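You operate a simulated robot arm through the tools that you are given. There is no shell and no other tool.

You run a simulated robot arm. Do the job below in one go: nothing can be reset, and whatever is moved stays where it is left.

JOB
Grease the steel strip of the press and close the purple tub.
Fine: use the brush and the purple tub's grease, and put the brush back in its pot; slide plate in first, out again after. Set down upright: grease brush. Where these are worked on the way, their far stop is far enough and under half their travel is too little: slide plate. A coat counts when it lies all over at full strength: go over it till it gets no stronger.

Only the result counts: the job must be done as asked and must still hold three seconds after the hand-in. Knocking over, shifting, dropping, spilling or breaking anything else fails it.

ROBOT AND FRAMES
A 7-joint arm with a fingered hand, fixed in place. Base frame: the origin is on the floor under the middle of its stand, x ahead of it, y to its left, z up; the work surface is at about z = 860. Lengths are in mm, angles in rad, forces in N, time in s.
It reaches about 1023 mm from its shoulder. Its first joint turns from -2.897 to 2.897 rad. Payload 4 kg.
Tool frame: the origin (TCP) lies between the finger pads and is the grasp point; the fingertips stand 30 mm ahead of it; z points along the fingers, y is the line along which they close. The gripper opens to 104 mm; its body begins 35 mm behind the TCP. The gripper is a hand of 4 fingers: y runs from the thumb to the fingers, the wrist lies at [-15, -113, -190] in the tool frame, and closing takes about 1.5 s.
Orientation is that of the tool frame in the base frame, as a unit quaternion [x, y, z, w]. With the fingers straight down and the wrist toward the robot, the tool's x, y and z point along [0, 1, 0], [1, 0, 0] and [0, 0, -1] of the base frame.

CONTROLS
- The arm moves only by the tool play_rows. Its argument "steps" is a list that holds one entry, the list of rows, each a list of 7 numbers: the shift along the base's x, y, z in mm, then the turn, a rotation vector about the base's x, y, z in rad, then the opening in per cent of the stroke, from 0 (shut) to 100 (fully open). In form: [[[dx, dy, dz, wx, wy, wz, claw], ...]]. A call has 1 to 20 rows; each row is the pose to reach, as a shift and turn from the pose commanded when the call began. A row lasts 0.2 s, in which the tool goes at most 50 mm and 0.15 rad; a call with a longer step from one row to the next is refused whole, and so is a gripper value outside its range. A pose out of reach is approached as far as the arm can. The call stops where the force on the tool passes 40 N (or 10 N more than at its start, if that is more) or the arm is blocked; 0.2 s more then pass. Each finger travels about 153 mm/s and halts on what it meets, pressing with about 26 N; the grip force reading is that of the motor and also rises with nothing between the fingers. The clock runs only during rows and for 0.2 s after the last one: add rows that repeat a pose to give the fingers time. The reply holds the time, the measured pose of the TCP, the force on the tool along the base axes, the opening and the grip force, in the units named above and with some noise, with the torque about the TCP (base axes, N m) and any sound that the robot's microphone picked up.
- Cameras (640 x 400 px; columns grow to the right, rows downward): "scene" is fixed at [400, -651.7, 1482.5]; the picture's right is [1.00, -0.06, 0.00], its down [-0.05, -0.84, -0.53] and it looks along [0.03, 0.53, -0.85] (base axes); focal length 314 px, centre (320, 200). "wrist" rides on the gripper at [61, -92, -130] in the tool frame; the picture's right is [-0.81, 0.27, -0.52], its down [-0.53, -0.71, 0.46] and it looks along [-0.24, 0.64, 0.72] (tool axes); focal length 275 px, centre (320, 200). There is no depth. A picture from a camera that has moved, and an enlarged one, comes with that camera's place and axes in the base frame and with its lens.
- capture(camera): a new picture of that camera. The clock stands still meanwhile.
- grasp_type(shape): the hand has 4 fingers and takes this shape, open, in about a second: jaw (thumb against the fingers, like two jaws); tri (thumb and two fingers); tip (a fingertip pinch); poke (one finger out to press); point (the index stretched); flat (the hand flat); cup (the hand cupped); fist (a fist). The gripper value then closes the fingers along that shape, each until it touches; the sizes above hold for jaw. It gives what a move gives, with no picture.
- close_up(camera, box): a new picture of the part [left, top, right, bottom] of that camera's present view, enlarged. The clock stands still meanwhile.
- finish_job(): hands the job in; it is judged then, once.

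Nothing tells you positions but the pictures and the camera data. Unless the task says otherwise, let go and move clear before handing in.

The tools are called after "Emit:" as a command line: name --argument value ..., lists and objects as JSON in quotes. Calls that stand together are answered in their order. play_rows: Moves the arm, as the interface text tells. Its arguments: {"type":"object","properties":{"steps":{"type":"array"}},"required":["steps"]} The other tools are called the same way: grasp_type (shape) gives the hand a shape; capture (camera) takes a picture; close_up (camera, box) takes an enlarged picture of a part of a camera's view; finish_job () hands the job in.

At the start:

```text
time_s: 0.0
tool_pos: [355.8, -408.2, 1216.8]
ee_rot: [0.707, 0.707, 0.0, 0.0]
contact_force: [-0.4, 0.3, -0.1]
wrist_torque: [-0.01, -0.01, 0.03]
finger_gap: 103.5
grasp_force: 0.1
shape: jaw
```

scene: 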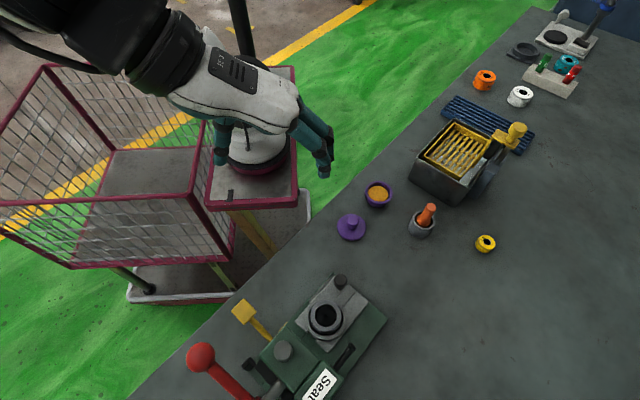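
wrist: 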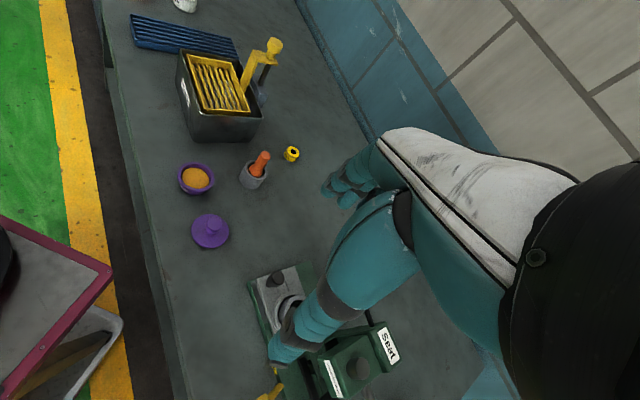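

I see a purple tub of orange grease with its lid beside it, a pot holding an orange-handled brush, and a green press with a slide plate near the bottom of the scene view. I'll look closer at all of these before moving.

Emit:
close_up --camera "scene" --box '[180, 260, 400, 400]'

Emit:
close_up --camera "scene" --box '[320, 160, 520, 285]'

Emit:
close_up --camera "wrist" --box '[160, 130, 420, 400]'

```text
2.86 times, centred on (290, 330) of scene
camera zoom: at [400.0, -651.7, 1482.5], right [1.0, -0.06, 0.0], down [-0.05, -0.84, -0.53], along [0.03, 0.53, -0.85], focal length 896 px, centre (406, -171)
```

zoom: 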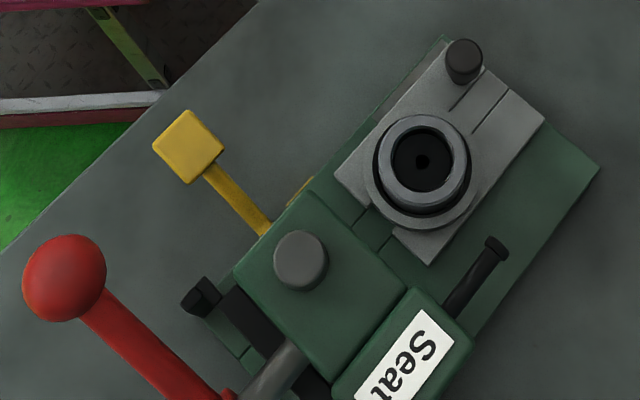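

```text
3.20 times, centred on (420, 222) of scene
camera zoom: at [400.0, -651.7, 1482.5], right [1.0, -0.06, 0.0], down [-0.05, -0.84, -0.53], along [0.03, 0.53, -0.85], focal length 1004 px, centre (0, 128)
```

zoom: 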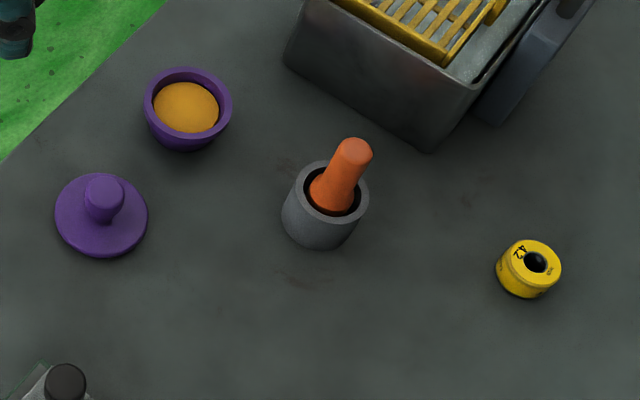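

```text
1.48 times, centred on (290, 265) of wrist
camera zoom: at [265.1, -346.8, 1349.0], right [0.27, -0.81, 0.52], down [-0.71, -0.53, -0.46], along [0.64, -0.24, -0.72], focal length 408 px, centre (364, 104)
```

zoom: 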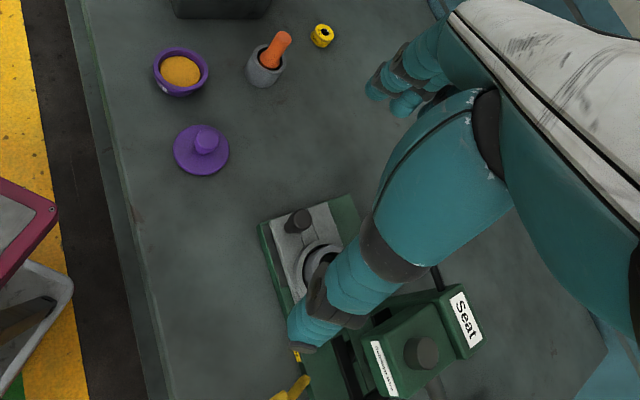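

The table runs diagonally (about 45°) in the base frame, and the press's slide axis lies along roughly (1,1). I'll turn the hand to suit the table and look at the press with the wrist camera.

Emit:
play_rows --steps '[[[-10, 13, 0, 0, 0, -0.13, 100], [-20, 26, 0, 0, 0, -0.26, 100], [-30, 39, 0, 0, 0, -0.39, 100], [-40, 52, 0, 0, 0, -0.52, 100], [-50, 65, 0, 0, 0, -0.65, 100], [-59, 77, 0, 0, 0, -0.785, 100], [-59, 77, 0, 0, 0, -0.785, 100]]]'

Emit:
capture --camera "wrist"

Emit:
capture --camera "scene"

```text
time_s: 1.6
tool_pos: [297.7, -330.5, 1218.1]
ee_rot: [0.924, 0.381, 0.0, -0.001]
contact_force: [-0.7, 0.2, 0.0]
wrist_torque: [0.02, -0.01, -0.01]
finger_gap: 103.7
grasp_force: 0.0
shape: jaw
```

```text
taken
camera wrist: at [276.5, -222.1, 1348.6], right [-0.38, -0.77, 0.52], down [-0.88, 0.13, -0.46], along [0.28, -0.63, -0.72], focal length 275 px, centre (320, 200)
```

wrist: 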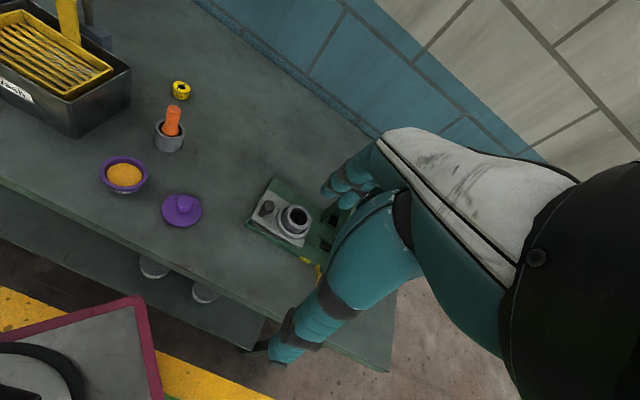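

```text
taken
```

scene: 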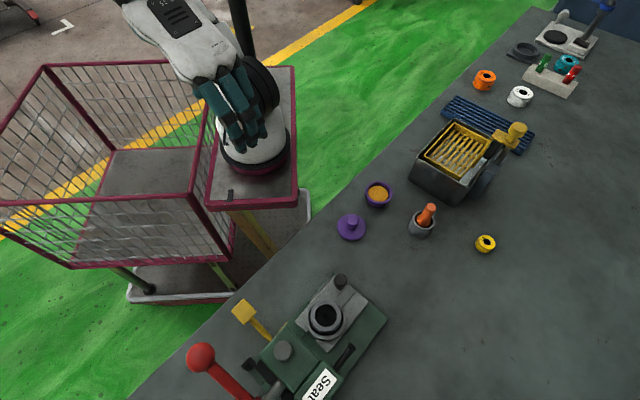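

The wrist view now shows the tub, lid, pot, and press, although the fingers partly hide the press. I'll zoom in on these.

Emit:
close_up --camera "wrist" --box '[230, 160, 360, 300]'

Emit:
close_up --camera "wrist" --box '[80, 70, 230, 240]'

Emit:
close_up --camera "scene" --box '[290, 260, 400, 380]'

```text
2.86 times, centred on (295, 230) of wrist
camera zoom: at [276.5, -222.1, 1348.6], right [-0.38, -0.77, 0.52], down [-0.88, 0.13, -0.46], along [0.28, -0.63, -0.72], focal length 786 px, centre (391, 114)
```

zoom: 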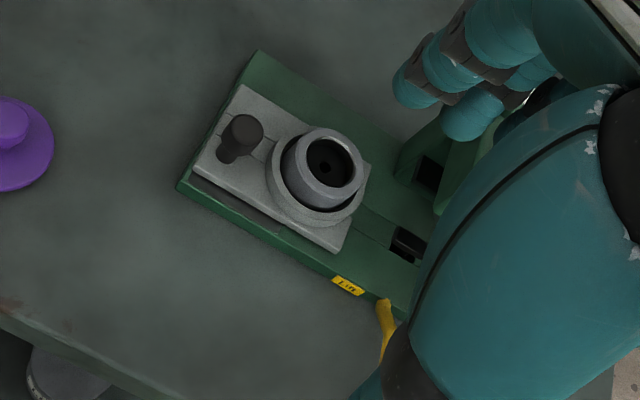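

```text
2.35 times, centred on (155, 155) of wrist
camera zoom: at [276.5, -222.1, 1348.6], right [-0.38, -0.77, 0.52], down [-0.88, 0.13, -0.46], along [0.28, -0.63, -0.72], focal length 648 px, centre (708, 306)
```

zoom: 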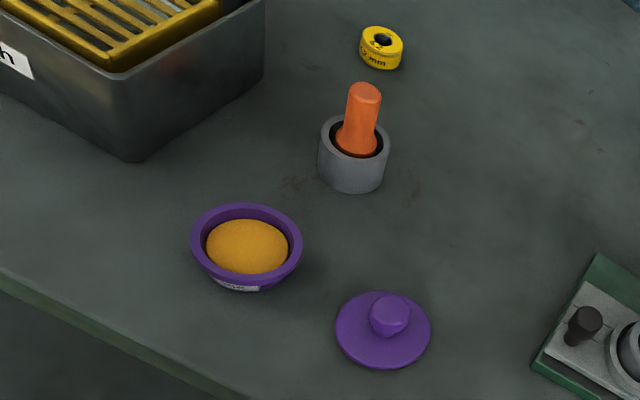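

```text
3.33 times, centred on (345, 320) of scene
camera zoom: at [400.0, -651.7, 1482.5], right [1.0, -0.06, 0.0], down [-0.05, -0.84, -0.53], along [0.03, 0.53, -0.85], focal length 1045 px, centre (237, -200)
```

zoom: 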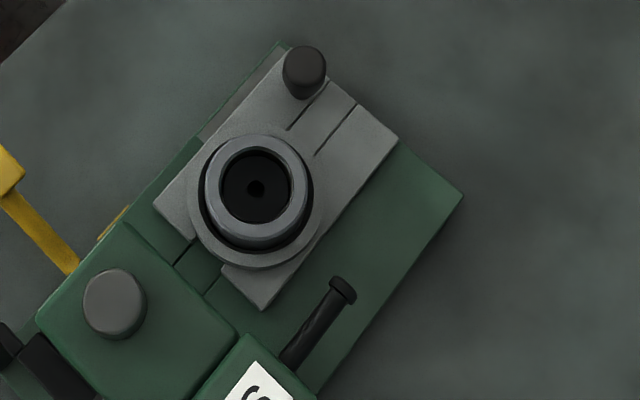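

I'll shift the arm sideways to see the press body, levers, and labels, staying high above everything.

Emit:
play_rows --steps '[[[-20, -35, 0, 0, 0, 0, 100], [-40, -70, 0, 0, 0, 0, 100], [-60, -105, 0, 0, 0, 0, 100], [-70, -130, 0, 0, 0, 0, 100], [-70, -130, 0, 0, 0, 0, 100]]]'

Emit:
capture --camera "wrist"

Emit:
close_up --camera "wrist" --box '[160, 130, 360, 330]'

```text
time_s: 2.8
tool_pos: [226.7, -461.9, 1219.2]
ee_rot: [0.924, 0.383, 0.0, 0.0]
contact_force: [0.2, 0.4, 0.7]
wrist_torque: [0.01, 0.02, 0.01]
finger_gap: 103.7
grasp_force: 0.0
shape: jaw
```

```text
taken
camera wrist: at [205.0, -352.9, 1349.9], right [-0.38, -0.77, 0.52], down [-0.88, 0.13, -0.46], along [0.28, -0.63, -0.72], focal length 275 px, centre (320, 200)
```

wrist: 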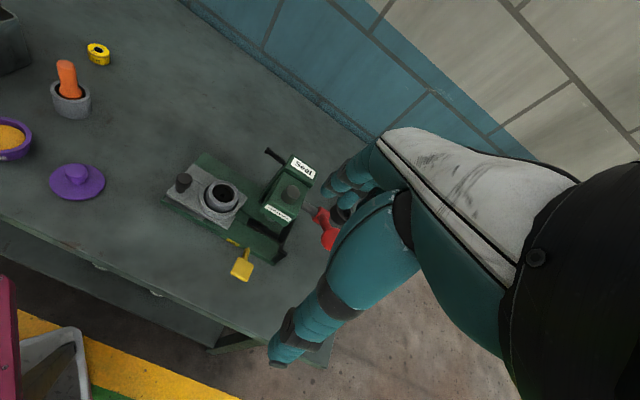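

```text
2.00 times, centred on (260, 230) of wrist
camera zoom: at [205.0, -352.9, 1349.9], right [-0.38, -0.77, 0.52], down [-0.88, 0.13, -0.46], along [0.28, -0.63, -0.72], focal length 551 px, centre (440, 140)
```

zoom: 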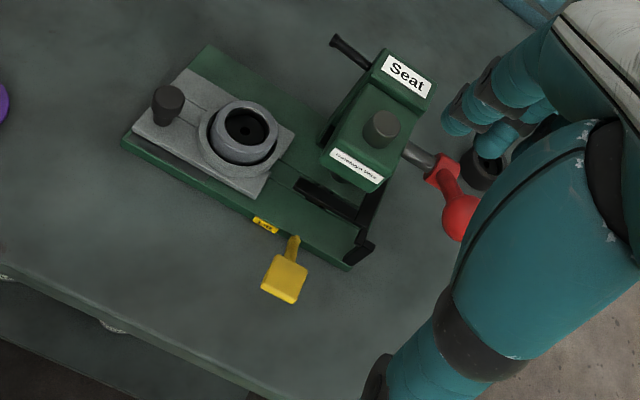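

I can see the press's head, bed, slide plate, yellow lever, and red handle. I'll zoom in on the labels and the bed.

Emit:
close_up --camera "wrist" --box '[155, 145, 255, 245]'

Emit:
close_up --camera "wrist" --box '[225, 200, 305, 290]'

Emit:
close_up --camera "wrist" --box '[250, 140, 340, 230]'

```text
4.00 times, centred on (205, 195) of wrist
camera zoom: at [205.0, -352.9, 1349.9], right [-0.38, -0.77, 0.52], down [-0.88, 0.13, -0.46], along [0.28, -0.63, -0.72], focal length 1101 px, centre (780, 220)
```

zoom: 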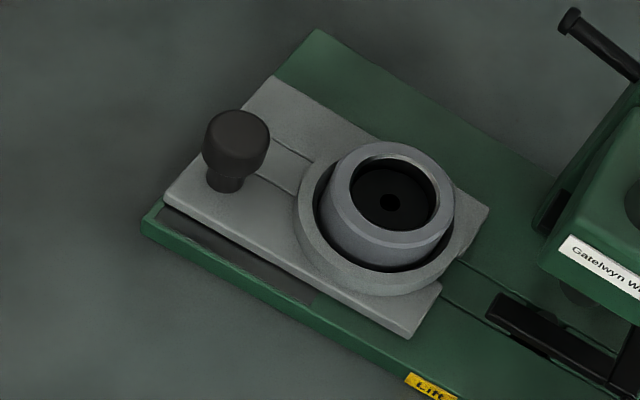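

```text
4.44 times, centred on (265, 245) of wrist
camera zoom: at [205.0, -352.9, 1349.9], right [-0.38, -0.77, 0.52], down [-0.88, 0.13, -0.46], along [0.28, -0.63, -0.72], focal length 1224 px, centre (564, 0)
```

zoom: 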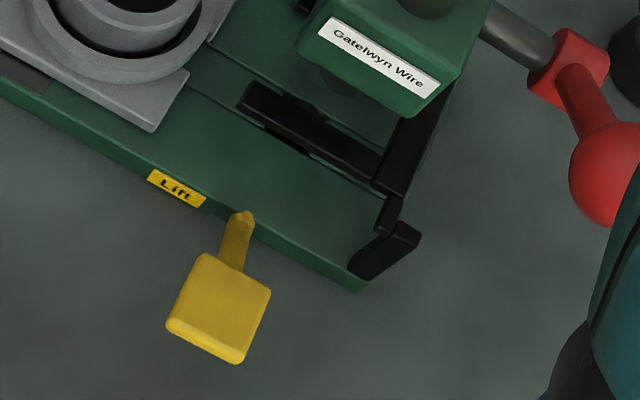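

```text
4.44 times, centred on (295, 185) of wrist
camera zoom: at [205.0, -352.9, 1349.9], right [-0.38, -0.77, 0.52], down [-0.88, 0.13, -0.46], along [0.28, -0.63, -0.72], focal length 1224 px, centre (431, 267)
```

zoom: 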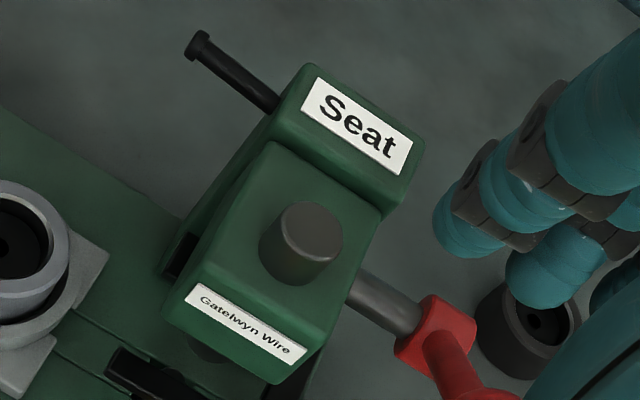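

The steel strip runs along the outer end of the bed and lies mostly under the slide plate, which needs to go about 90 mm inward. I'll try the narrower hand shapes here, up high, to choose one for the plate's knob.

Emit:
grasp_type --shape "tri"

Emit:
close_up --camera "scene" --box '[100, 40, 340, 240]'

Emit:
capture --camera "wrist"

Emit:
grasp_type --shape "tip"

Emit:
close_up --camera "scene" --box '[100, 40, 340, 240]'

Emit:
capture --camera "wrist"

```text
time_s: 3.7
tool_pos: [226.4, -461.2, 1219.3]
ee_rot: [0.924, 0.382, -0.001, 0.0]
contact_force: [-0.1, 0.5, 1.0]
wrist_torque: [-0.01, -0.03, 0.01]
finger_gap: 103.7
grasp_force: 0.1
shape: tri
```

```text
2.00 times, centred on (220, 140) of scene
camera zoom: at [400.0, -651.7, 1482.5], right [1.0, -0.06, 0.0], down [-0.05, -0.84, -0.53], along [0.03, 0.53, -0.85], focal length 627 px, centre (520, 320)
```

zoom: 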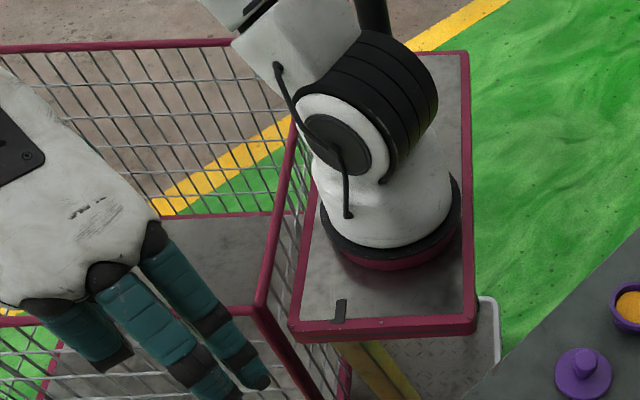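

```text
taken
camera wrist: at [205.1, -352.7, 1349.9], right [-0.38, -0.77, 0.52], down [-0.88, 0.13, -0.46], along [0.28, -0.63, -0.72], focal length 275 px, centre (320, 200)
```

wrist: 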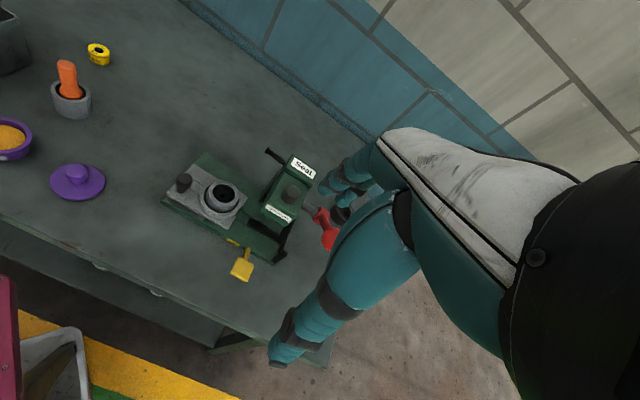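

```text
time_s: 4.6
tool_pos: [226.8, -460.8, 1217.5]
ee_rot: [0.924, 0.383, -0.001, -0.001]
contact_force: [-0.7, 0.1, 0.1]
wrist_torque: [-0.01, 0.03, 0.0]
finger_gap: 103.9
grasp_force: 0.0
shape: tip
```

```text
2.00 times, centred on (220, 140) of scene
camera zoom: at [400.0, -651.7, 1482.5], right [1.0, -0.06, 0.0], down [-0.05, -0.84, -0.53], along [0.03, 0.53, -0.85], focal length 627 px, centre (520, 320)
```

zoom: 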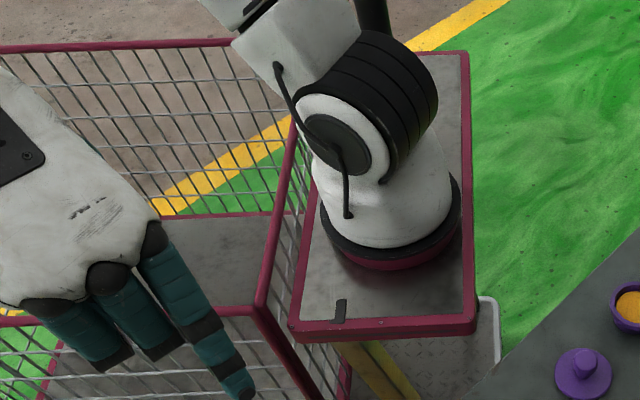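

```text
taken
camera wrist: at [205.2, -352.6, 1349.9], right [-0.38, -0.77, 0.52], down [-0.88, 0.13, -0.46], along [0.28, -0.63, -0.72], focal length 275 px, centre (320, 200)
```

wrist: 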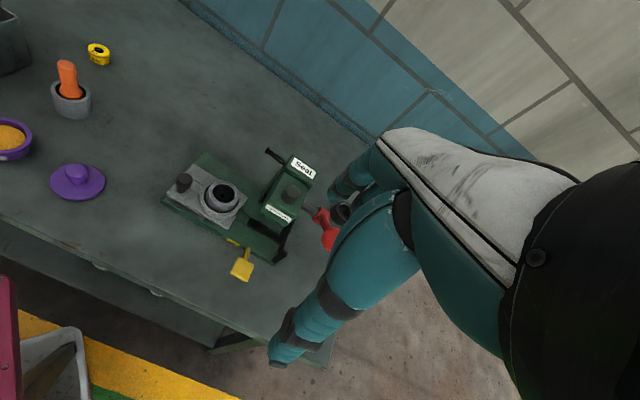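

Both shapes look usable. I'll close the tip pinch and the tri pinch up here to see where the pads meet relative to the TCP.

Emit:
play_rows --steps '[[[0, 0, 0, 0, 0, 0, 0], [0, 0, 0, 0, 0, 0, 0], [0, 0, 0, 0, 0, 0, 0], [0, 0, 0, 0, 0, 0, 0], [0, 0, 0, 0, 0, 0, 0], [0, 0, 0, 0, 0, 0, 0], [0, 0, 0, 0, 0, 0, 0], [0, 0, 0, 0, 0, 0, 0]]]'

Emit:
capture --camera "wrist"

Emit:
close_up --camera "scene" --box '[60, 90, 260, 290]'

Emit:
grasp_type --shape "tri"

Emit:
play_rows --steps '[[[0, 0, 0, 0, 0, 0, 0], [0, 0, 0, 0, 0, 0, 0], [0, 0, 0, 0, 0, 0, 0], [0, 0, 0, 0, 0, 0, 0], [0, 0, 0, 0, 0, 0, 0], [0, 0, 0, 0, 0, 0, 0], [0, 0, 0, 0, 0, 0, 0], [0, 0, 0, 0, 0, 0, 0]]]'

Emit:
capture --camera "wrist"

Emit:
close_up --camera "scene" --box '[60, 90, 260, 290]'

```text
time_s: 6.4
tool_pos: [226.3, -461.9, 1219.0]
ee_rot: [0.924, 0.382, 0.0, 0.0]
contact_force: [-0.2, 0.1, -0.1]
wrist_torque: [0.0, 0.01, 0.0]
finger_gap: 0.0
grasp_force: 26.2
shape: tip
```

```text
taken
camera wrist: at [205.2, -352.6, 1349.9], right [-0.38, -0.77, 0.52], down [-0.88, 0.13, -0.46], along [0.28, -0.63, -0.72], focal length 275 px, centre (320, 200)
```

wrist: 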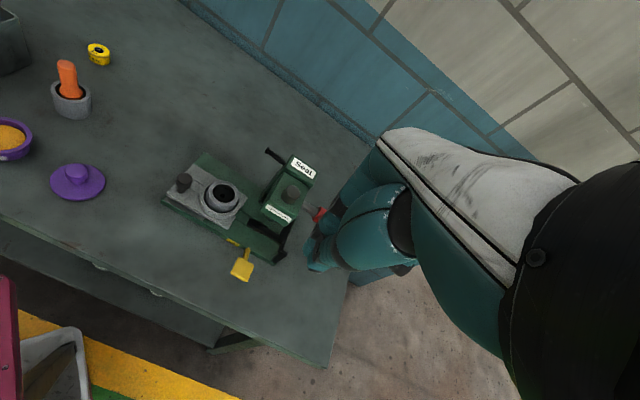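

```text
2.00 times, centred on (160, 190) of scene
camera zoom: at [400.0, -651.7, 1482.5], right [1.0, -0.06, 0.0], down [-0.05, -0.84, -0.53], along [0.03, 0.53, -0.85], focal length 627 px, centre (640, 220)
```

zoom: 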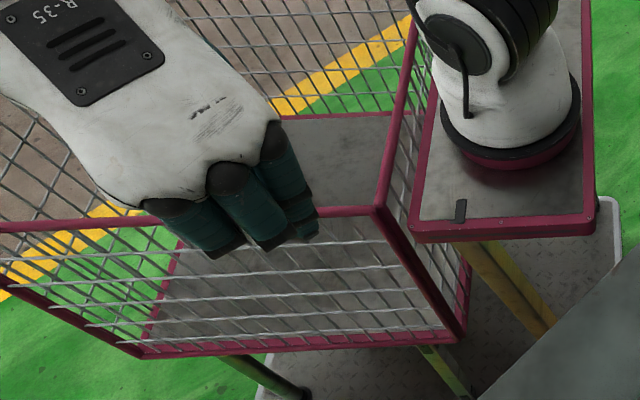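

```text
time_s: 7.3
tool_pos: [226.2, -461.4, 1219.8]
ee_rot: [0.924, 0.384, 0.0, 0.0]
contact_force: [0.3, -0.7, 0.9]
wrist_torque: [0.0, 0.04, -0.02]
finger_gap: 103.7
grasp_force: 0.0
shape: tri
```

```text
time_s: 9.1
tool_pos: [226.2, -461.5, 1218.2]
ee_rot: [0.924, 0.383, -0.001, 0.0]
contact_force: [-0.3, -0.8, 0.1]
wrist_torque: [0.0, 0.02, 0.04]
finger_gap: 0.1
grasp_force: 26.2
shape: tri
```

```text
taken
camera wrist: at [205.2, -352.6, 1349.9], right [-0.38, -0.77, 0.52], down [-0.88, 0.13, -0.46], along [0.28, -0.63, -0.72], focal length 275 px, centre (320, 200)
```

wrist: 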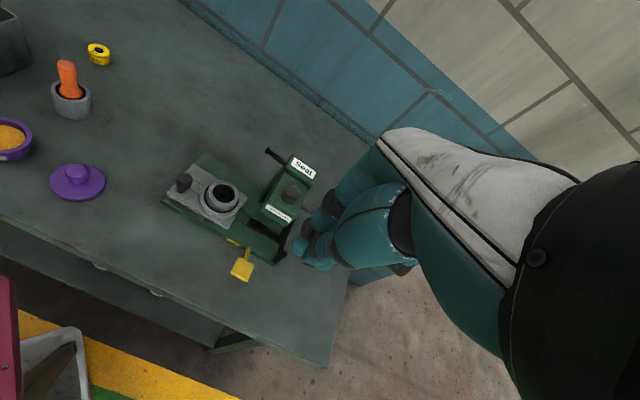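

```text
2.00 times, centred on (160, 190) of scene
camera zoom: at [400.0, -651.7, 1482.5], right [1.0, -0.06, 0.0], down [-0.05, -0.84, -0.53], along [0.03, 0.53, -0.85], focal length 627 px, centre (640, 220)
```

zoom: 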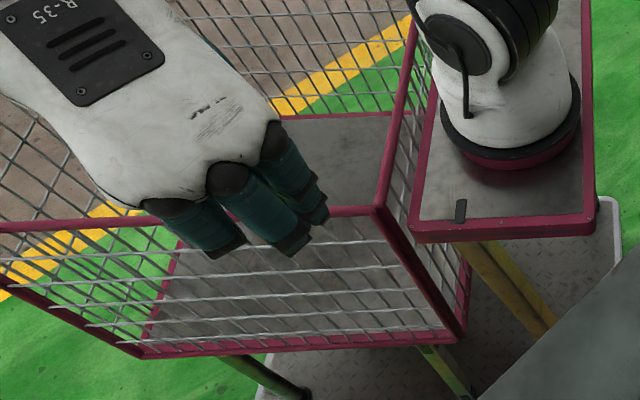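

I'll zoom in on the wrist view to see exactly where the pads meet.

Emit:
close_up --camera "wrist" --box '[270, 170, 430, 300]'

Emit:
grasp_type --shape "poke"

Emit:
close_up --camera "wrist" --box '[250, 120, 450, 320]'

Emit:
close_up --camera "scene" --box '[60, 90, 260, 290]'

```text
3.08 times, centred on (350, 235) of wrist
camera zoom: at [205.2, -352.6, 1349.9], right [-0.38, -0.77, 0.52], down [-0.88, 0.13, -0.46], along [0.28, -0.63, -0.72], focal length 847 px, centre (228, 92)
```

zoom: 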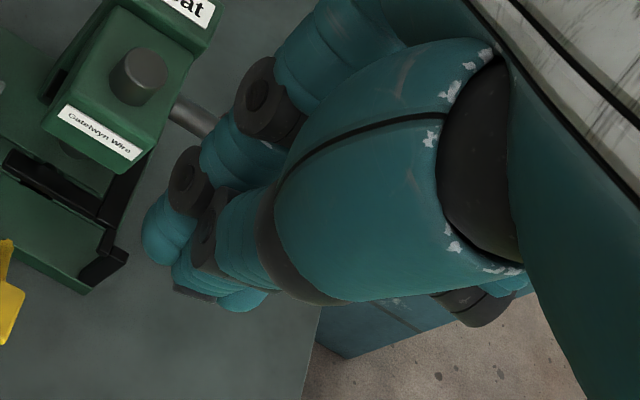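

```text
time_s: 10.0
tool_pos: [226.7, -461.4, 1218.9]
ee_rot: [0.924, 0.381, 0.001, 0.0]
contact_force: [0.2, -0.9, -0.1]
wrist_torque: [0.0, 0.0, 0.04]
finger_gap: 0.1
grasp_force: 0.1
shape: poke
```

```text
2.00 times, centred on (350, 220) of wrist
camera zoom: at [205.2, -352.6, 1349.9], right [-0.38, -0.77, 0.52], down [-0.88, 0.13, -0.46], along [0.28, -0.63, -0.72], focal length 551 px, centre (260, 160)
```

zoom: 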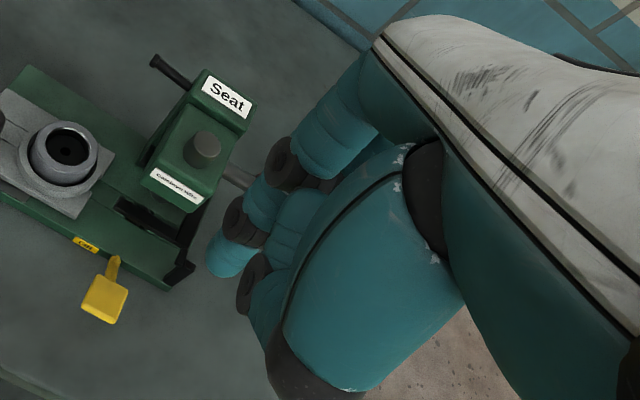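

```text
2.00 times, centred on (160, 190) of scene
camera zoom: at [400.0, -651.7, 1482.5], right [1.0, -0.06, 0.0], down [-0.05, -0.84, -0.53], along [0.03, 0.53, -0.85], focal length 627 px, centre (640, 220)
```

zoom: 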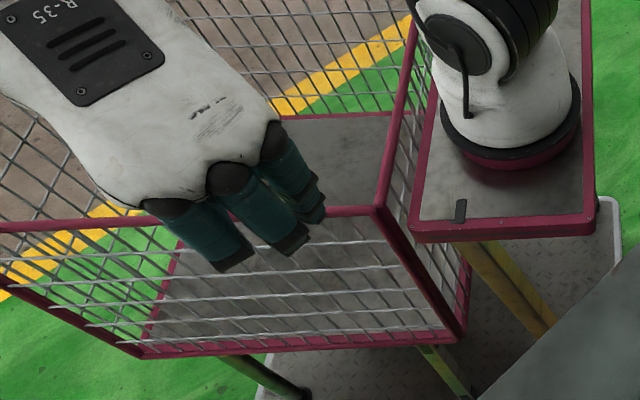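

The pads meet at the TCP axis about 30 mm ahead, as stated. Next I'll set the tri shape and go above the slide-plate knob, with the hand tilted to lean away from the press head.

Emit:
grasp_type --shape "tri"

Emit:
play_rows --steps '[[[40, 0, 0, 0, 0, 0, 100], [80, 0, 0, 0, 0, 0, 100], [120, 0, 0, -0.07, 0.07, 0, 100], [160, -5, -20, -0.14, 0.14, 0, 100], [195, -8, -50, -0.21, 0.21, 0, 100], [222, -10, -90, -0.283, 0.283, 0, 100], [222, -10, -120, -0.283, 0.283, 0, 100], [222, -10, -120, -0.283, 0.283, 0, 100]]]'

Emit:
capture --camera "wrist"

Emit:
capture --camera "scene"

```text
time_s: 10.9
tool_pos: [226.6, -462.0, 1218.1]
ee_rot: [0.924, 0.383, 0.0, 0.001]
contact_force: [0.8, 0.9, -0.5]
wrist_torque: [0.01, 0.0, 0.02]
finger_gap: 104.0
grasp_force: 0.0
shape: tri
```

```text
time_s: 12.7
tool_pos: [450.0, -470.9, 1098.2]
ee_rot: [0.906, 0.375, -0.184, 0.076]
contact_force: [-0.1, 0.6, -0.5]
wrist_torque: [0.02, 0.01, -0.01]
finger_gap: 104.0
grasp_force: 0.0
shape: tri
```

```text
taken
camera wrist: at [461.6, -328.8, 1194.8], right [-0.19, -0.58, 0.79], down [-0.98, 0.03, -0.21], along [0.1, -0.81, -0.57], focal length 275 px, centre (320, 200)
```

wrist: 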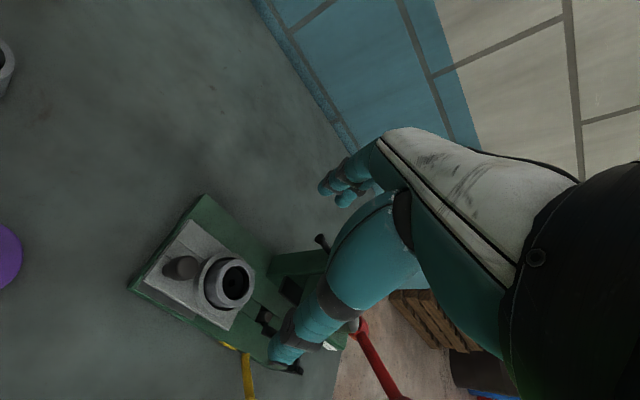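

```text
taken
```

scene: 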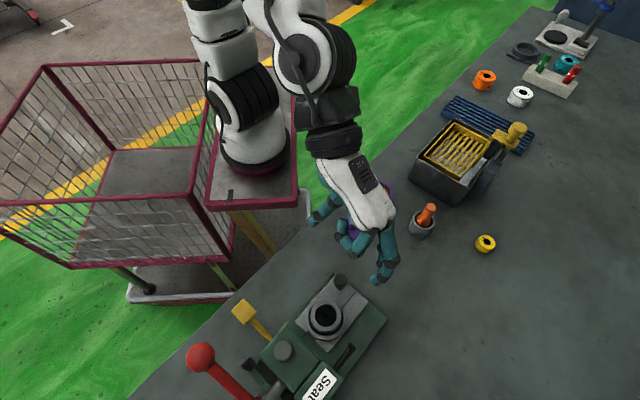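

The hand is above the plate knob with its lean in place. I'll zoom in to refine the knob and plate positions.

Emit:
close_up --camera "wrist" --box '[120, 180, 300, 350]'

Emit:
close_up --camera "scene" --box '[290, 180, 410, 340]'

```text
2.35 times, centred on (210, 265) of wrist
camera zoom: at [461.6, -328.8, 1194.8], right [-0.19, -0.58, 0.79], down [-0.98, 0.03, -0.21], along [0.1, -0.81, -0.57], focal length 648 px, centre (579, 47)
```

zoom: 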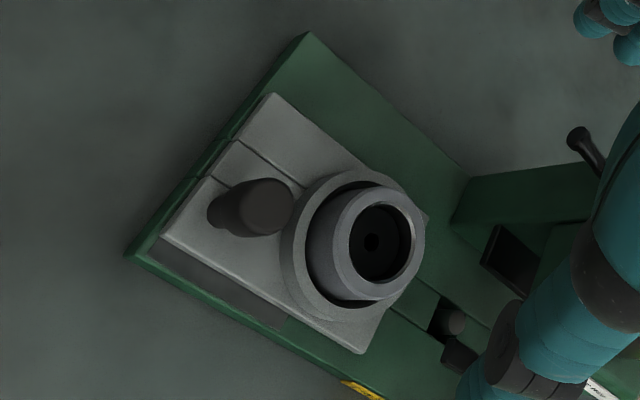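

```text
2.50 times, centred on (350, 260) of scene
camera zoom: at [400.0, -651.7, 1482.5], right [1.0, -0.06, 0.0], down [-0.05, -0.84, -0.53], along [0.03, 0.53, -0.85], focal length 784 px, centre (245, 50)
```

zoom: 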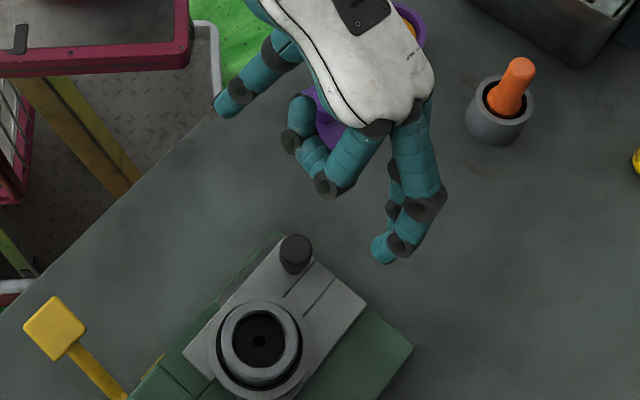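

The knob top is confirmed at about e1=651, e2=−16, z=921. I'll narrow the grip, come down partway, and check the alignment.

Emit:
play_rows --steps '[[[0, 0, -30, 0, 0, 0, 60], [0, 0, -60, 0, 0, 0, 45], [0, 0, -100, 0, 0, 0, 45], [0, 0, -125, 0, 0, 0, 45], [0, 0, -125, 0, 0, 0, 45]]]'

Emit:
capture --camera "wrist"

Emit:
close_up --camera "scene" --box '[270, 230, 410, 370]'

```text
time_s: 13.9
tool_pos: [450.3, -473.2, 972.3]
ee_rot: [0.906, 0.375, -0.184, 0.075]
contact_force: [0.6, -0.3, -0.4]
wrist_torque: [0.03, -0.01, 0.02]
finger_gap: 47.1
grasp_force: 0.0
shape: tri
```

```text
taken
camera wrist: at [461.7, -331.3, 1069.9], right [-0.19, -0.58, 0.79], down [-0.98, 0.03, -0.21], along [0.1, -0.81, -0.57], focal length 275 px, centre (320, 200)
```

wrist: 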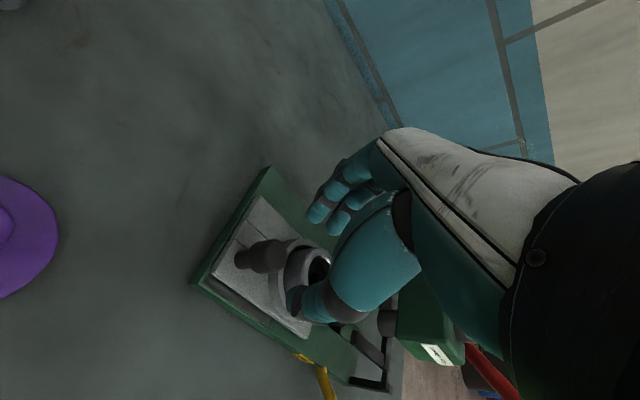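

```text
2.86 times, centred on (340, 300) of scene
camera zoom: at [400.0, -651.7, 1482.5], right [1.0, -0.06, 0.0], down [-0.05, -0.84, -0.53], along [0.03, 0.53, -0.85], focal length 896 px, centre (263, -86)
```

zoom: 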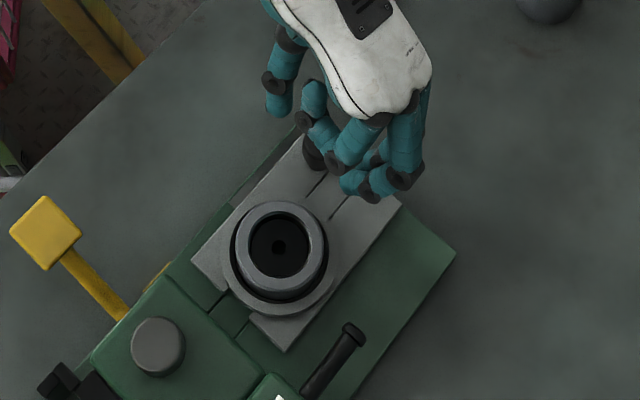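

Emit:
close_up --camera "wrist" --box '[190, 150, 410, 370]'

```text
1.82 times, centred on (300, 260) of wrist
camera zoom: at [461.7, -331.3, 1069.9], right [-0.19, -0.58, 0.79], down [-0.98, 0.03, -0.21], along [0.1, -0.81, -0.57], focal length 500 px, centre (356, 91)
```

zoom: 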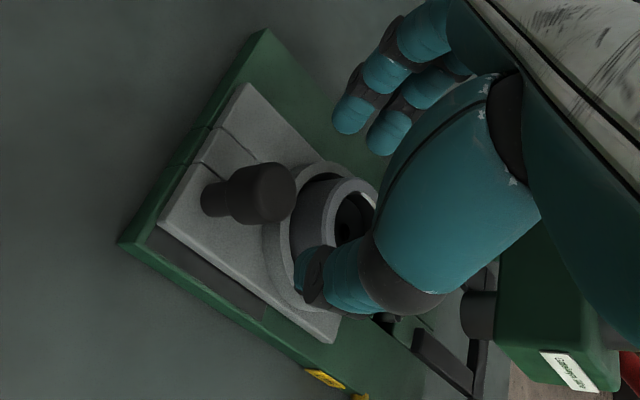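

The tri pads are centred over the TCP and straddle the knob. I'll go down around the knob head and close.

Emit:
play_rows --steps '[[[4.3, 7.1, 0, 0, 0, 0, 45], [4.3, 7.1, -15, 0, 0, 0, 45], [4.3, 7.1, -30, 0, 0, 0, 45], [4.3, 7.1, -45, 0, 0, 0, 45], [4.3, 7.1, -45, 0, 0, 0, 45]]]'

Emit:
close_up --camera "wrist" --box '[190, 150, 410, 370]'

Emit:
close_up --camera "scene" --box '[270, 230, 410, 370]'

```text
time_s: 15.1
tool_pos: [462.5, -479.6, 932.2]
ee_rot: [0.906, 0.375, -0.184, 0.076]
contact_force: [-2.0, 1.8, 0.8]
wrist_torque: [0.04, 0.08, -0.01]
finger_gap: 49.1
grasp_force: 0.0
shape: tri
out of reach, approached as far as the arm can: row 1, 2, 3, 4, 5
```

```text
1.82 times, centred on (300, 260) of wrist
camera zoom: at [474.9, -338.6, 1029.6], right [-0.19, -0.58, 0.79], down [-0.98, 0.03, -0.21], along [0.1, -0.81, -0.57], focal length 500 px, centre (356, 91)
```

zoom: 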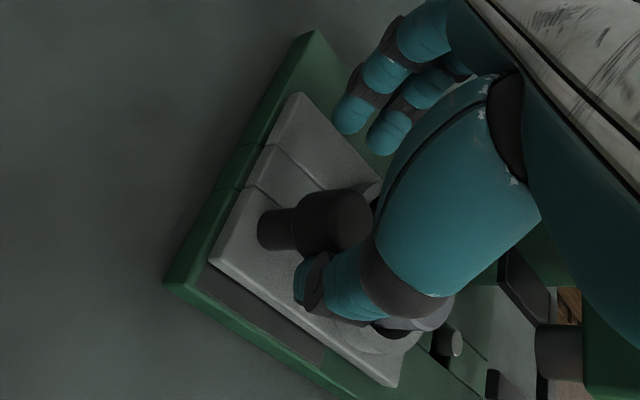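

```text
2.86 times, centred on (340, 300) of scene
camera zoom: at [400.0, -651.7, 1482.5], right [1.0, -0.06, 0.0], down [-0.05, -0.84, -0.53], along [0.03, 0.53, -0.85], focal length 896 px, centre (263, -86)
```

zoom: 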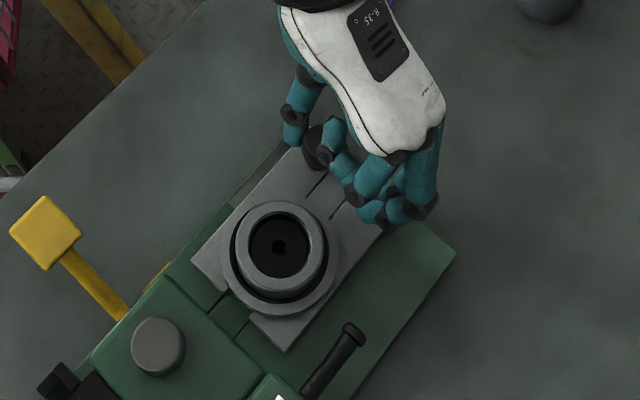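

The arm reported this pose out of reach: it drifted outward and the thumb is lightly touching the knob. I'll lift straight up, then try a less folded wrist.

Emit:
play_rows --steps '[[[0, 0, 30, 0, 0, 0, 45], [0, 0, 70, 0, 0, 0, 45], [0, 0, 110, 0, 0, 0, 45], [0, 0, 110, 0, 0, 0, 45]]]'

```text
time_s: 16.1
tool_pos: [463.6, -480.4, 1044.0]
ee_rot: [0.906, 0.375, -0.184, 0.076]
contact_force: [0.1, 0.2, -0.6]
wrist_torque: [0.02, 0.0, -0.03]
finger_gap: 46.8
grasp_force: 0.1
shape: tri
```

Lifted clear. I'll add some pitch so the wrist sits further out over the press, and test whether that keeps me in reach on the way down.

Emit:
play_rows --steps '[[[0, 3, 0, 0.1, 0.1, 0, 45], [-3, 6, 0, 0.2, 0.2, 0, 45], [-5.2, 10.5, 0, 0.212, 0.212, 0, 45], [-5.2, 10.5, -30, 0.212, 0.212, 0, 45], [-5.2, 10.5, -65, 0.212, 0.212, 0, 45], [-5.2, 10.5, -65, 0.212, 0.212, 0, 45]]]'

Emit:
close_up --camera "wrist" --box '[190, 150, 410, 370]'

Emit:
capture --camera "scene"

```text
time_s: 17.5
tool_pos: [457.6, -471.5, 979.7]
ee_rot: [0.884, 0.398, -0.237, -0.06]
contact_force: [0.3, 0.0, 0.5]
wrist_torque: [0.0, 0.0, 0.01]
finger_gap: 47.0
grasp_force: 0.0
shape: tri
```

```text
1.82 times, centred on (300, 260) of wrist
camera zoom: at [492.1, -352.6, 1099.0], right [-0.03, -0.74, 0.68], down [-1.0, 0.05, 0.01], along [-0.04, -0.67, -0.74], focal length 500 px, centre (356, 91)
```

zoom: 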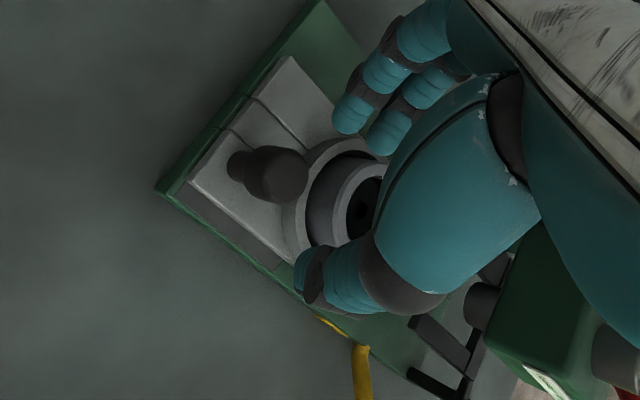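

```text
taken
```

scene: 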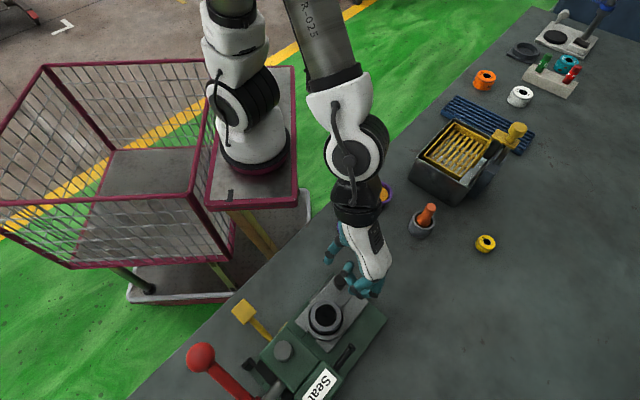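

No reach warning with this pose. I'll go down around the knob, checking before I close.

Emit:
play_rows --steps '[[[0, 0, -20, 0, 0, 0, 45], [0, 0, -40, 0, 0, 0, 45], [0, 0, -52, 0, 0, 0, 45], [0, 0, -52, 0, 0, 0, 45]]]'

Emit:
close_up --camera "wrist" --box '[190, 150, 410, 370]'

Emit:
close_up --camera "scene" --box '[270, 230, 410, 370]'

```text
time_s: 18.5
tool_pos: [457.0, -469.3, 926.1]
ee_rot: [0.884, 0.398, -0.238, -0.059]
contact_force: [0.3, -0.8, 2.0]
wrist_torque: [-0.08, -0.05, -0.01]
finger_gap: 46.8
grasp_force: 0.1
shape: tri
```

```text
1.82 times, centred on (300, 260) of wrist
camera zoom: at [492.1, -351.6, 1045.8], right [-0.03, -0.74, 0.68], down [-1.0, 0.05, 0.01], along [-0.04, -0.67, -0.74], focal length 500 px, centre (356, 91)
```

zoom: 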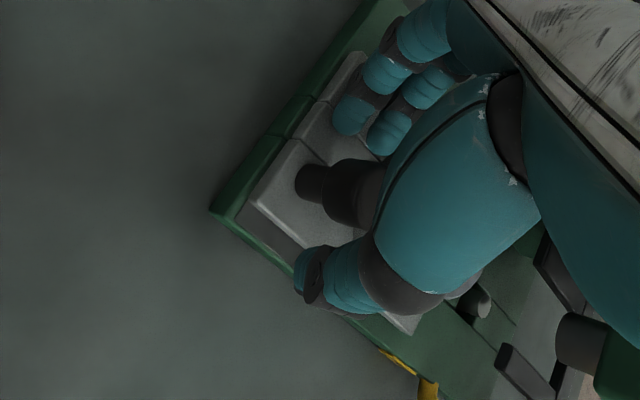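

```text
2.86 times, centred on (340, 300) of scene
camera zoom: at [400.0, -651.7, 1482.5], right [1.0, -0.06, 0.0], down [-0.05, -0.84, -0.53], along [0.03, 0.53, -0.85], focal length 896 px, centre (263, -86)
```

zoom: 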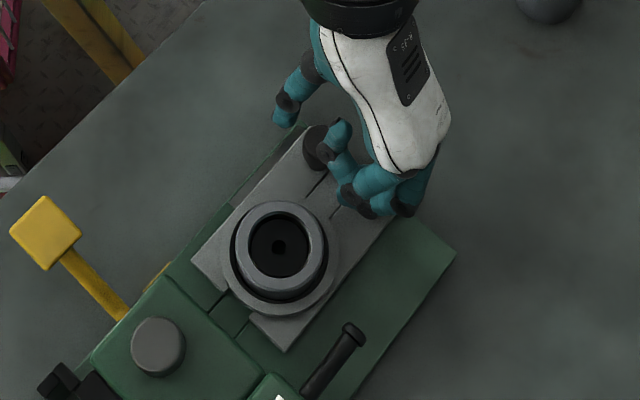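

The knob head sits between the pads. I'll close onto it.

Emit:
play_rows --steps '[[[0, 0, 0, 0, 0, 0, 30], [0, 0, 0, 0, 0, 0, 20], [0, 0, 0, 0, 0, 0, 10], [0, 0, 0, 0, 0, 0, 5], [0, 0, 0, 0, 0, 0, 5], [0, 0, 0, 0, 0, 0, 5]]]'

Emit:
close_up --camera "wrist" --box '[190, 150, 410, 370]'

Emit:
close_up --camera "scene" --box '[270, 230, 410, 370]'

```text
time_s: 19.9
tool_pos: [456.9, -469.7, 924.5]
ee_rot: [0.884, 0.397, -0.238, -0.06]
contact_force: [-5.2, 0.3, -4.7]
wrist_torque: [-0.02, -0.03, 0.01]
finger_gap: 11.2
grasp_force: 25.9
shape: tri
```

```text
1.82 times, centred on (300, 260) of wrist
camera zoom: at [491.8, -351.6, 1045.7], right [-0.03, -0.74, 0.68], down [-1.0, 0.05, 0.01], along [-0.04, -0.67, -0.74], focal length 500 px, centre (356, 91)
```

zoom: 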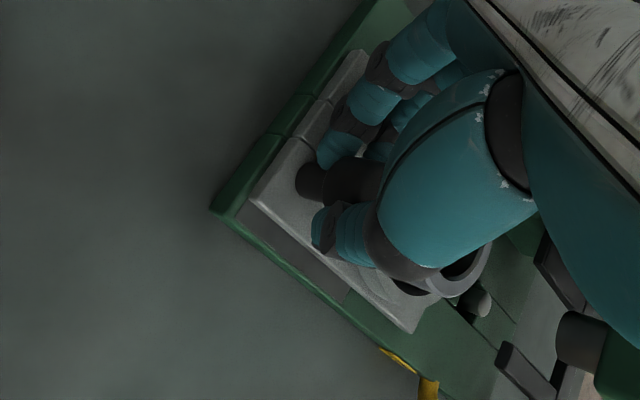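

```text
2.86 times, centred on (340, 300) of scene
camera zoom: at [400.0, -651.7, 1482.5], right [1.0, -0.06, 0.0], down [-0.05, -0.84, -0.53], along [0.03, 0.53, -0.85], focal length 896 px, centre (263, -86)
```

zoom: 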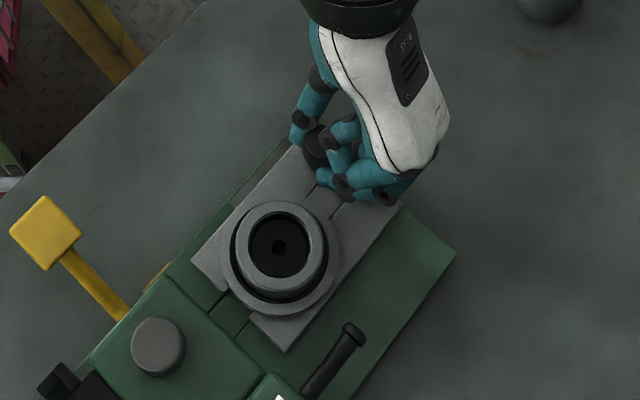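

I have the knob gripped firmly. I'll slide the plate inward (−e2), first partway.

Emit:
play_rows --steps '[[[-5, -5, 0, 0, 0, 0, 5], [-10, -10, 0, 0, 0, 0, 5], [-15, -15, 0, 0, 0, 0, 5], [-20, -20, 0, 0, 0, 0, 5], [-25, -25, 0, 0, 0, 0, 5], [-28, -28, 0, 0, 0, 0, 5], [-28, -28, 0, 0, 0, 0, 5]]]'

Emit:
close_up --camera "scene" --box '[250, 230, 410, 390]'

Emit:
capture --camera "wrist"

```text
time_s: 21.5
tool_pos: [430.0, -497.4, 926.3]
ee_rot: [0.884, 0.399, -0.237, -0.06]
contact_force: [-6.1, 6.1, -4.8]
wrist_torque: [0.08, 0.05, -0.01]
finger_gap: 11.4
grasp_force: 25.9
shape: tri
```

```text
2.50 times, centred on (330, 310) of scene
camera zoom: at [400.0, -651.7, 1482.5], right [1.0, -0.06, 0.0], down [-0.05, -0.84, -0.53], along [0.03, 0.53, -0.85], focal length 784 px, centre (295, -75)
```

zoom: 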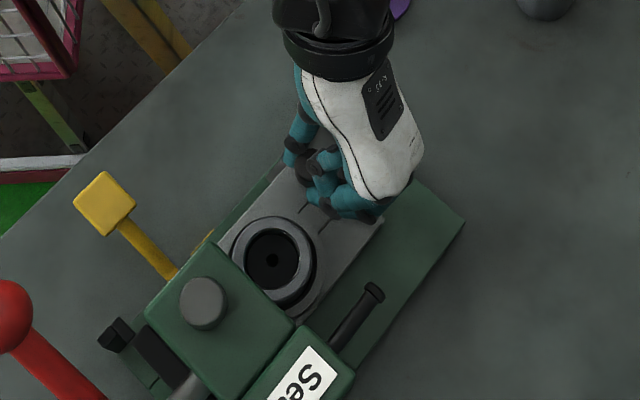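

```text
taken
camera wrist: at [464.4, -379.9, 1045.6], right [-0.03, -0.74, 0.68], down [-1.0, 0.05, 0.01], along [-0.04, -0.67, -0.74], focal length 275 px, centre (320, 200)
```

wrist: 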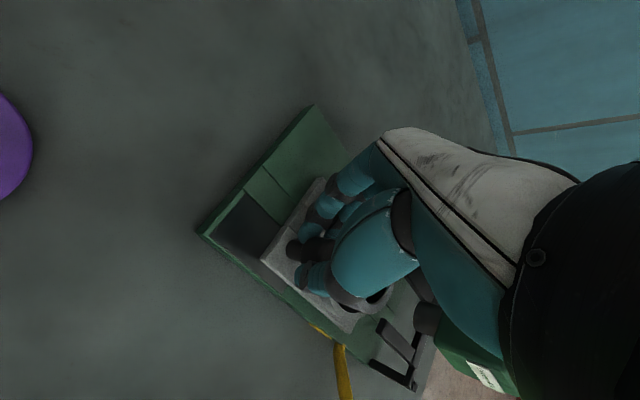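

The plate is sliding and the dark steel strip is coming into view. I'll continue inward to the stop.

Emit:
play_rows --steps '[[[-5, -5, 0, 0, 0, 0, 5], [-10, -10, 0, 0, 0, 0, 5], [-15, -15, 0, 0, 0, 0, 5], [-20, -20, 0, 0, 0, 0, 5], [-25, -25, 0, 0, 0, 0, 5], [-30, -30, 0, 0, 0, 0, 5], [-33, -33, 0, 0, 0, 0, 5], [-36, -36, 0, 0, 0, 0, 5], [-38, -38, 0, 0, 0, 0, 5]]]'

Emit:
close_up --camera "scene" --box '[250, 230, 410, 390]'

Emit:
capture --camera "wrist"

```text
time_s: 23.5
tool_pos: [393.4, -534.9, 925.7]
ee_rot: [0.884, 0.399, -0.237, -0.059]
contact_force: [2.1, 11.1, 0.1]
wrist_torque: [0.18, -0.14, -0.03]
finger_gap: 11.1
grasp_force: 26.5
shape: tri
```

```text
2.50 times, centred on (330, 310) of scene
camera zoom: at [400.0, -651.7, 1482.5], right [1.0, -0.06, 0.0], down [-0.05, -0.84, -0.53], along [0.03, 0.53, -0.85], focal length 784 px, centre (295, -75)
```

zoom: 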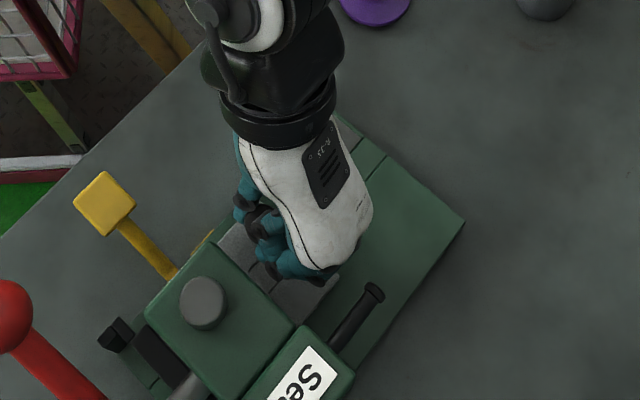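

```text
taken
camera wrist: at [427.1, -416.7, 1045.5], right [-0.03, -0.74, 0.68], down [-1.0, 0.05, 0.01], along [-0.04, -0.67, -0.74], focal length 275 px, centre (320, 200)
```

wrist: 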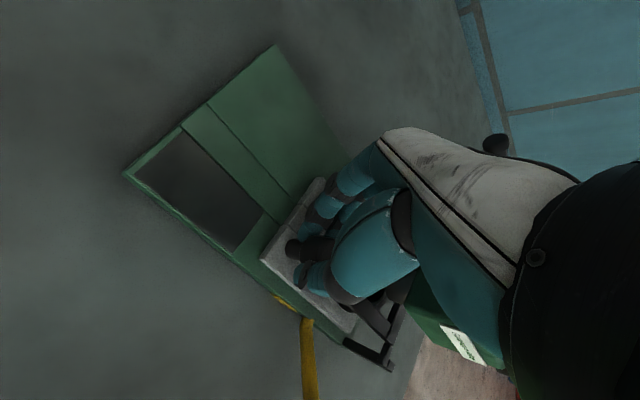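

The strip is fully exposed, with about 91 mm of travel. I'll push slightly more to confirm the stop.

Emit:
play_rows --steps '[[[-1.5, -1.5, 0, 0, 0, 0, 5], [-3, -3, 0, 0, 0, 0, 5], [-3, -3, 0, 0, 0, 0, 5]]]'

Emit:
close_up --camera "wrist" --box '[110, 30, 390, 390]'

```text
time_s: 24.3
tool_pos: [389.0, -537.0, 925.6]
ee_rot: [0.884, 0.399, -0.238, -0.06]
contact_force: [16.6, 23.8, 9.8]
wrist_torque: [0.58, -0.42, -0.1]
finger_gap: 11.7
grasp_force: 26.1
shape: tri
```

```text
1.11 times, centred on (250, 210) of wrist
camera zoom: at [424.5, -419.1, 1045.6], right [-0.03, -0.74, 0.68], down [-1.0, 0.05, 0.01], along [-0.04, -0.68, -0.74], focal length 306 px, centre (398, 189)
```

zoom: 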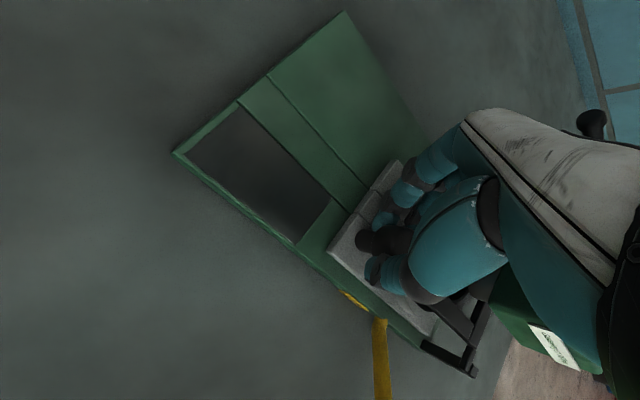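

The stop is confirmed by a 29 N reaction. I'll relax, release, and lift straight up.

Emit:
play_rows --steps '[[[1.5, 1.5, 0, 0, 0, 0, 5], [3, 3, 0, 0, 0, 0, 5], [3, 3, 0, 0, 0, 0, 15], [3, 3, 0, 0, 0, 0, 30], [3, 3, 0, 0, 0, 0, 45], [3, 3, 0, 0, 0, 0, 45]]]'

Emit:
close_up --camera "wrist" --box '[110, 30, 390, 390]'

```text
time_s: 25.7
tool_pos: [391.6, -536.3, 924.4]
ee_rot: [0.884, 0.398, -0.238, -0.06]
contact_force: [-1.0, -0.1, 2.3]
wrist_torque: [-0.06, -0.04, -0.03]
finger_gap: 45.9
grasp_force: 0.1
shape: tri
```

```text
1.11 times, centred on (250, 210) of wrist
camera zoom: at [426.1, -417.7, 1045.1], right [-0.03, -0.74, 0.68], down [-1.0, 0.05, 0.01], along [-0.04, -0.67, -0.74], focal length 306 px, centre (398, 189)
```

zoom: 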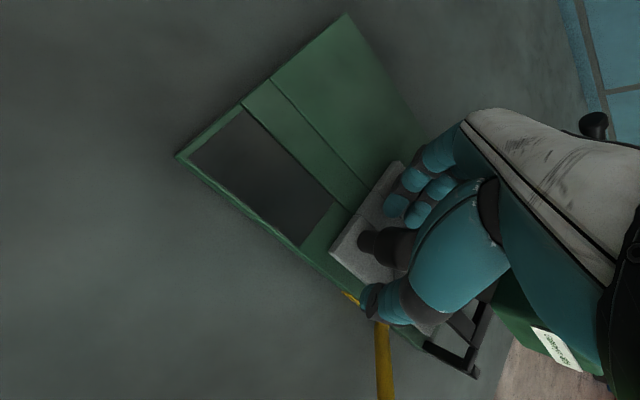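

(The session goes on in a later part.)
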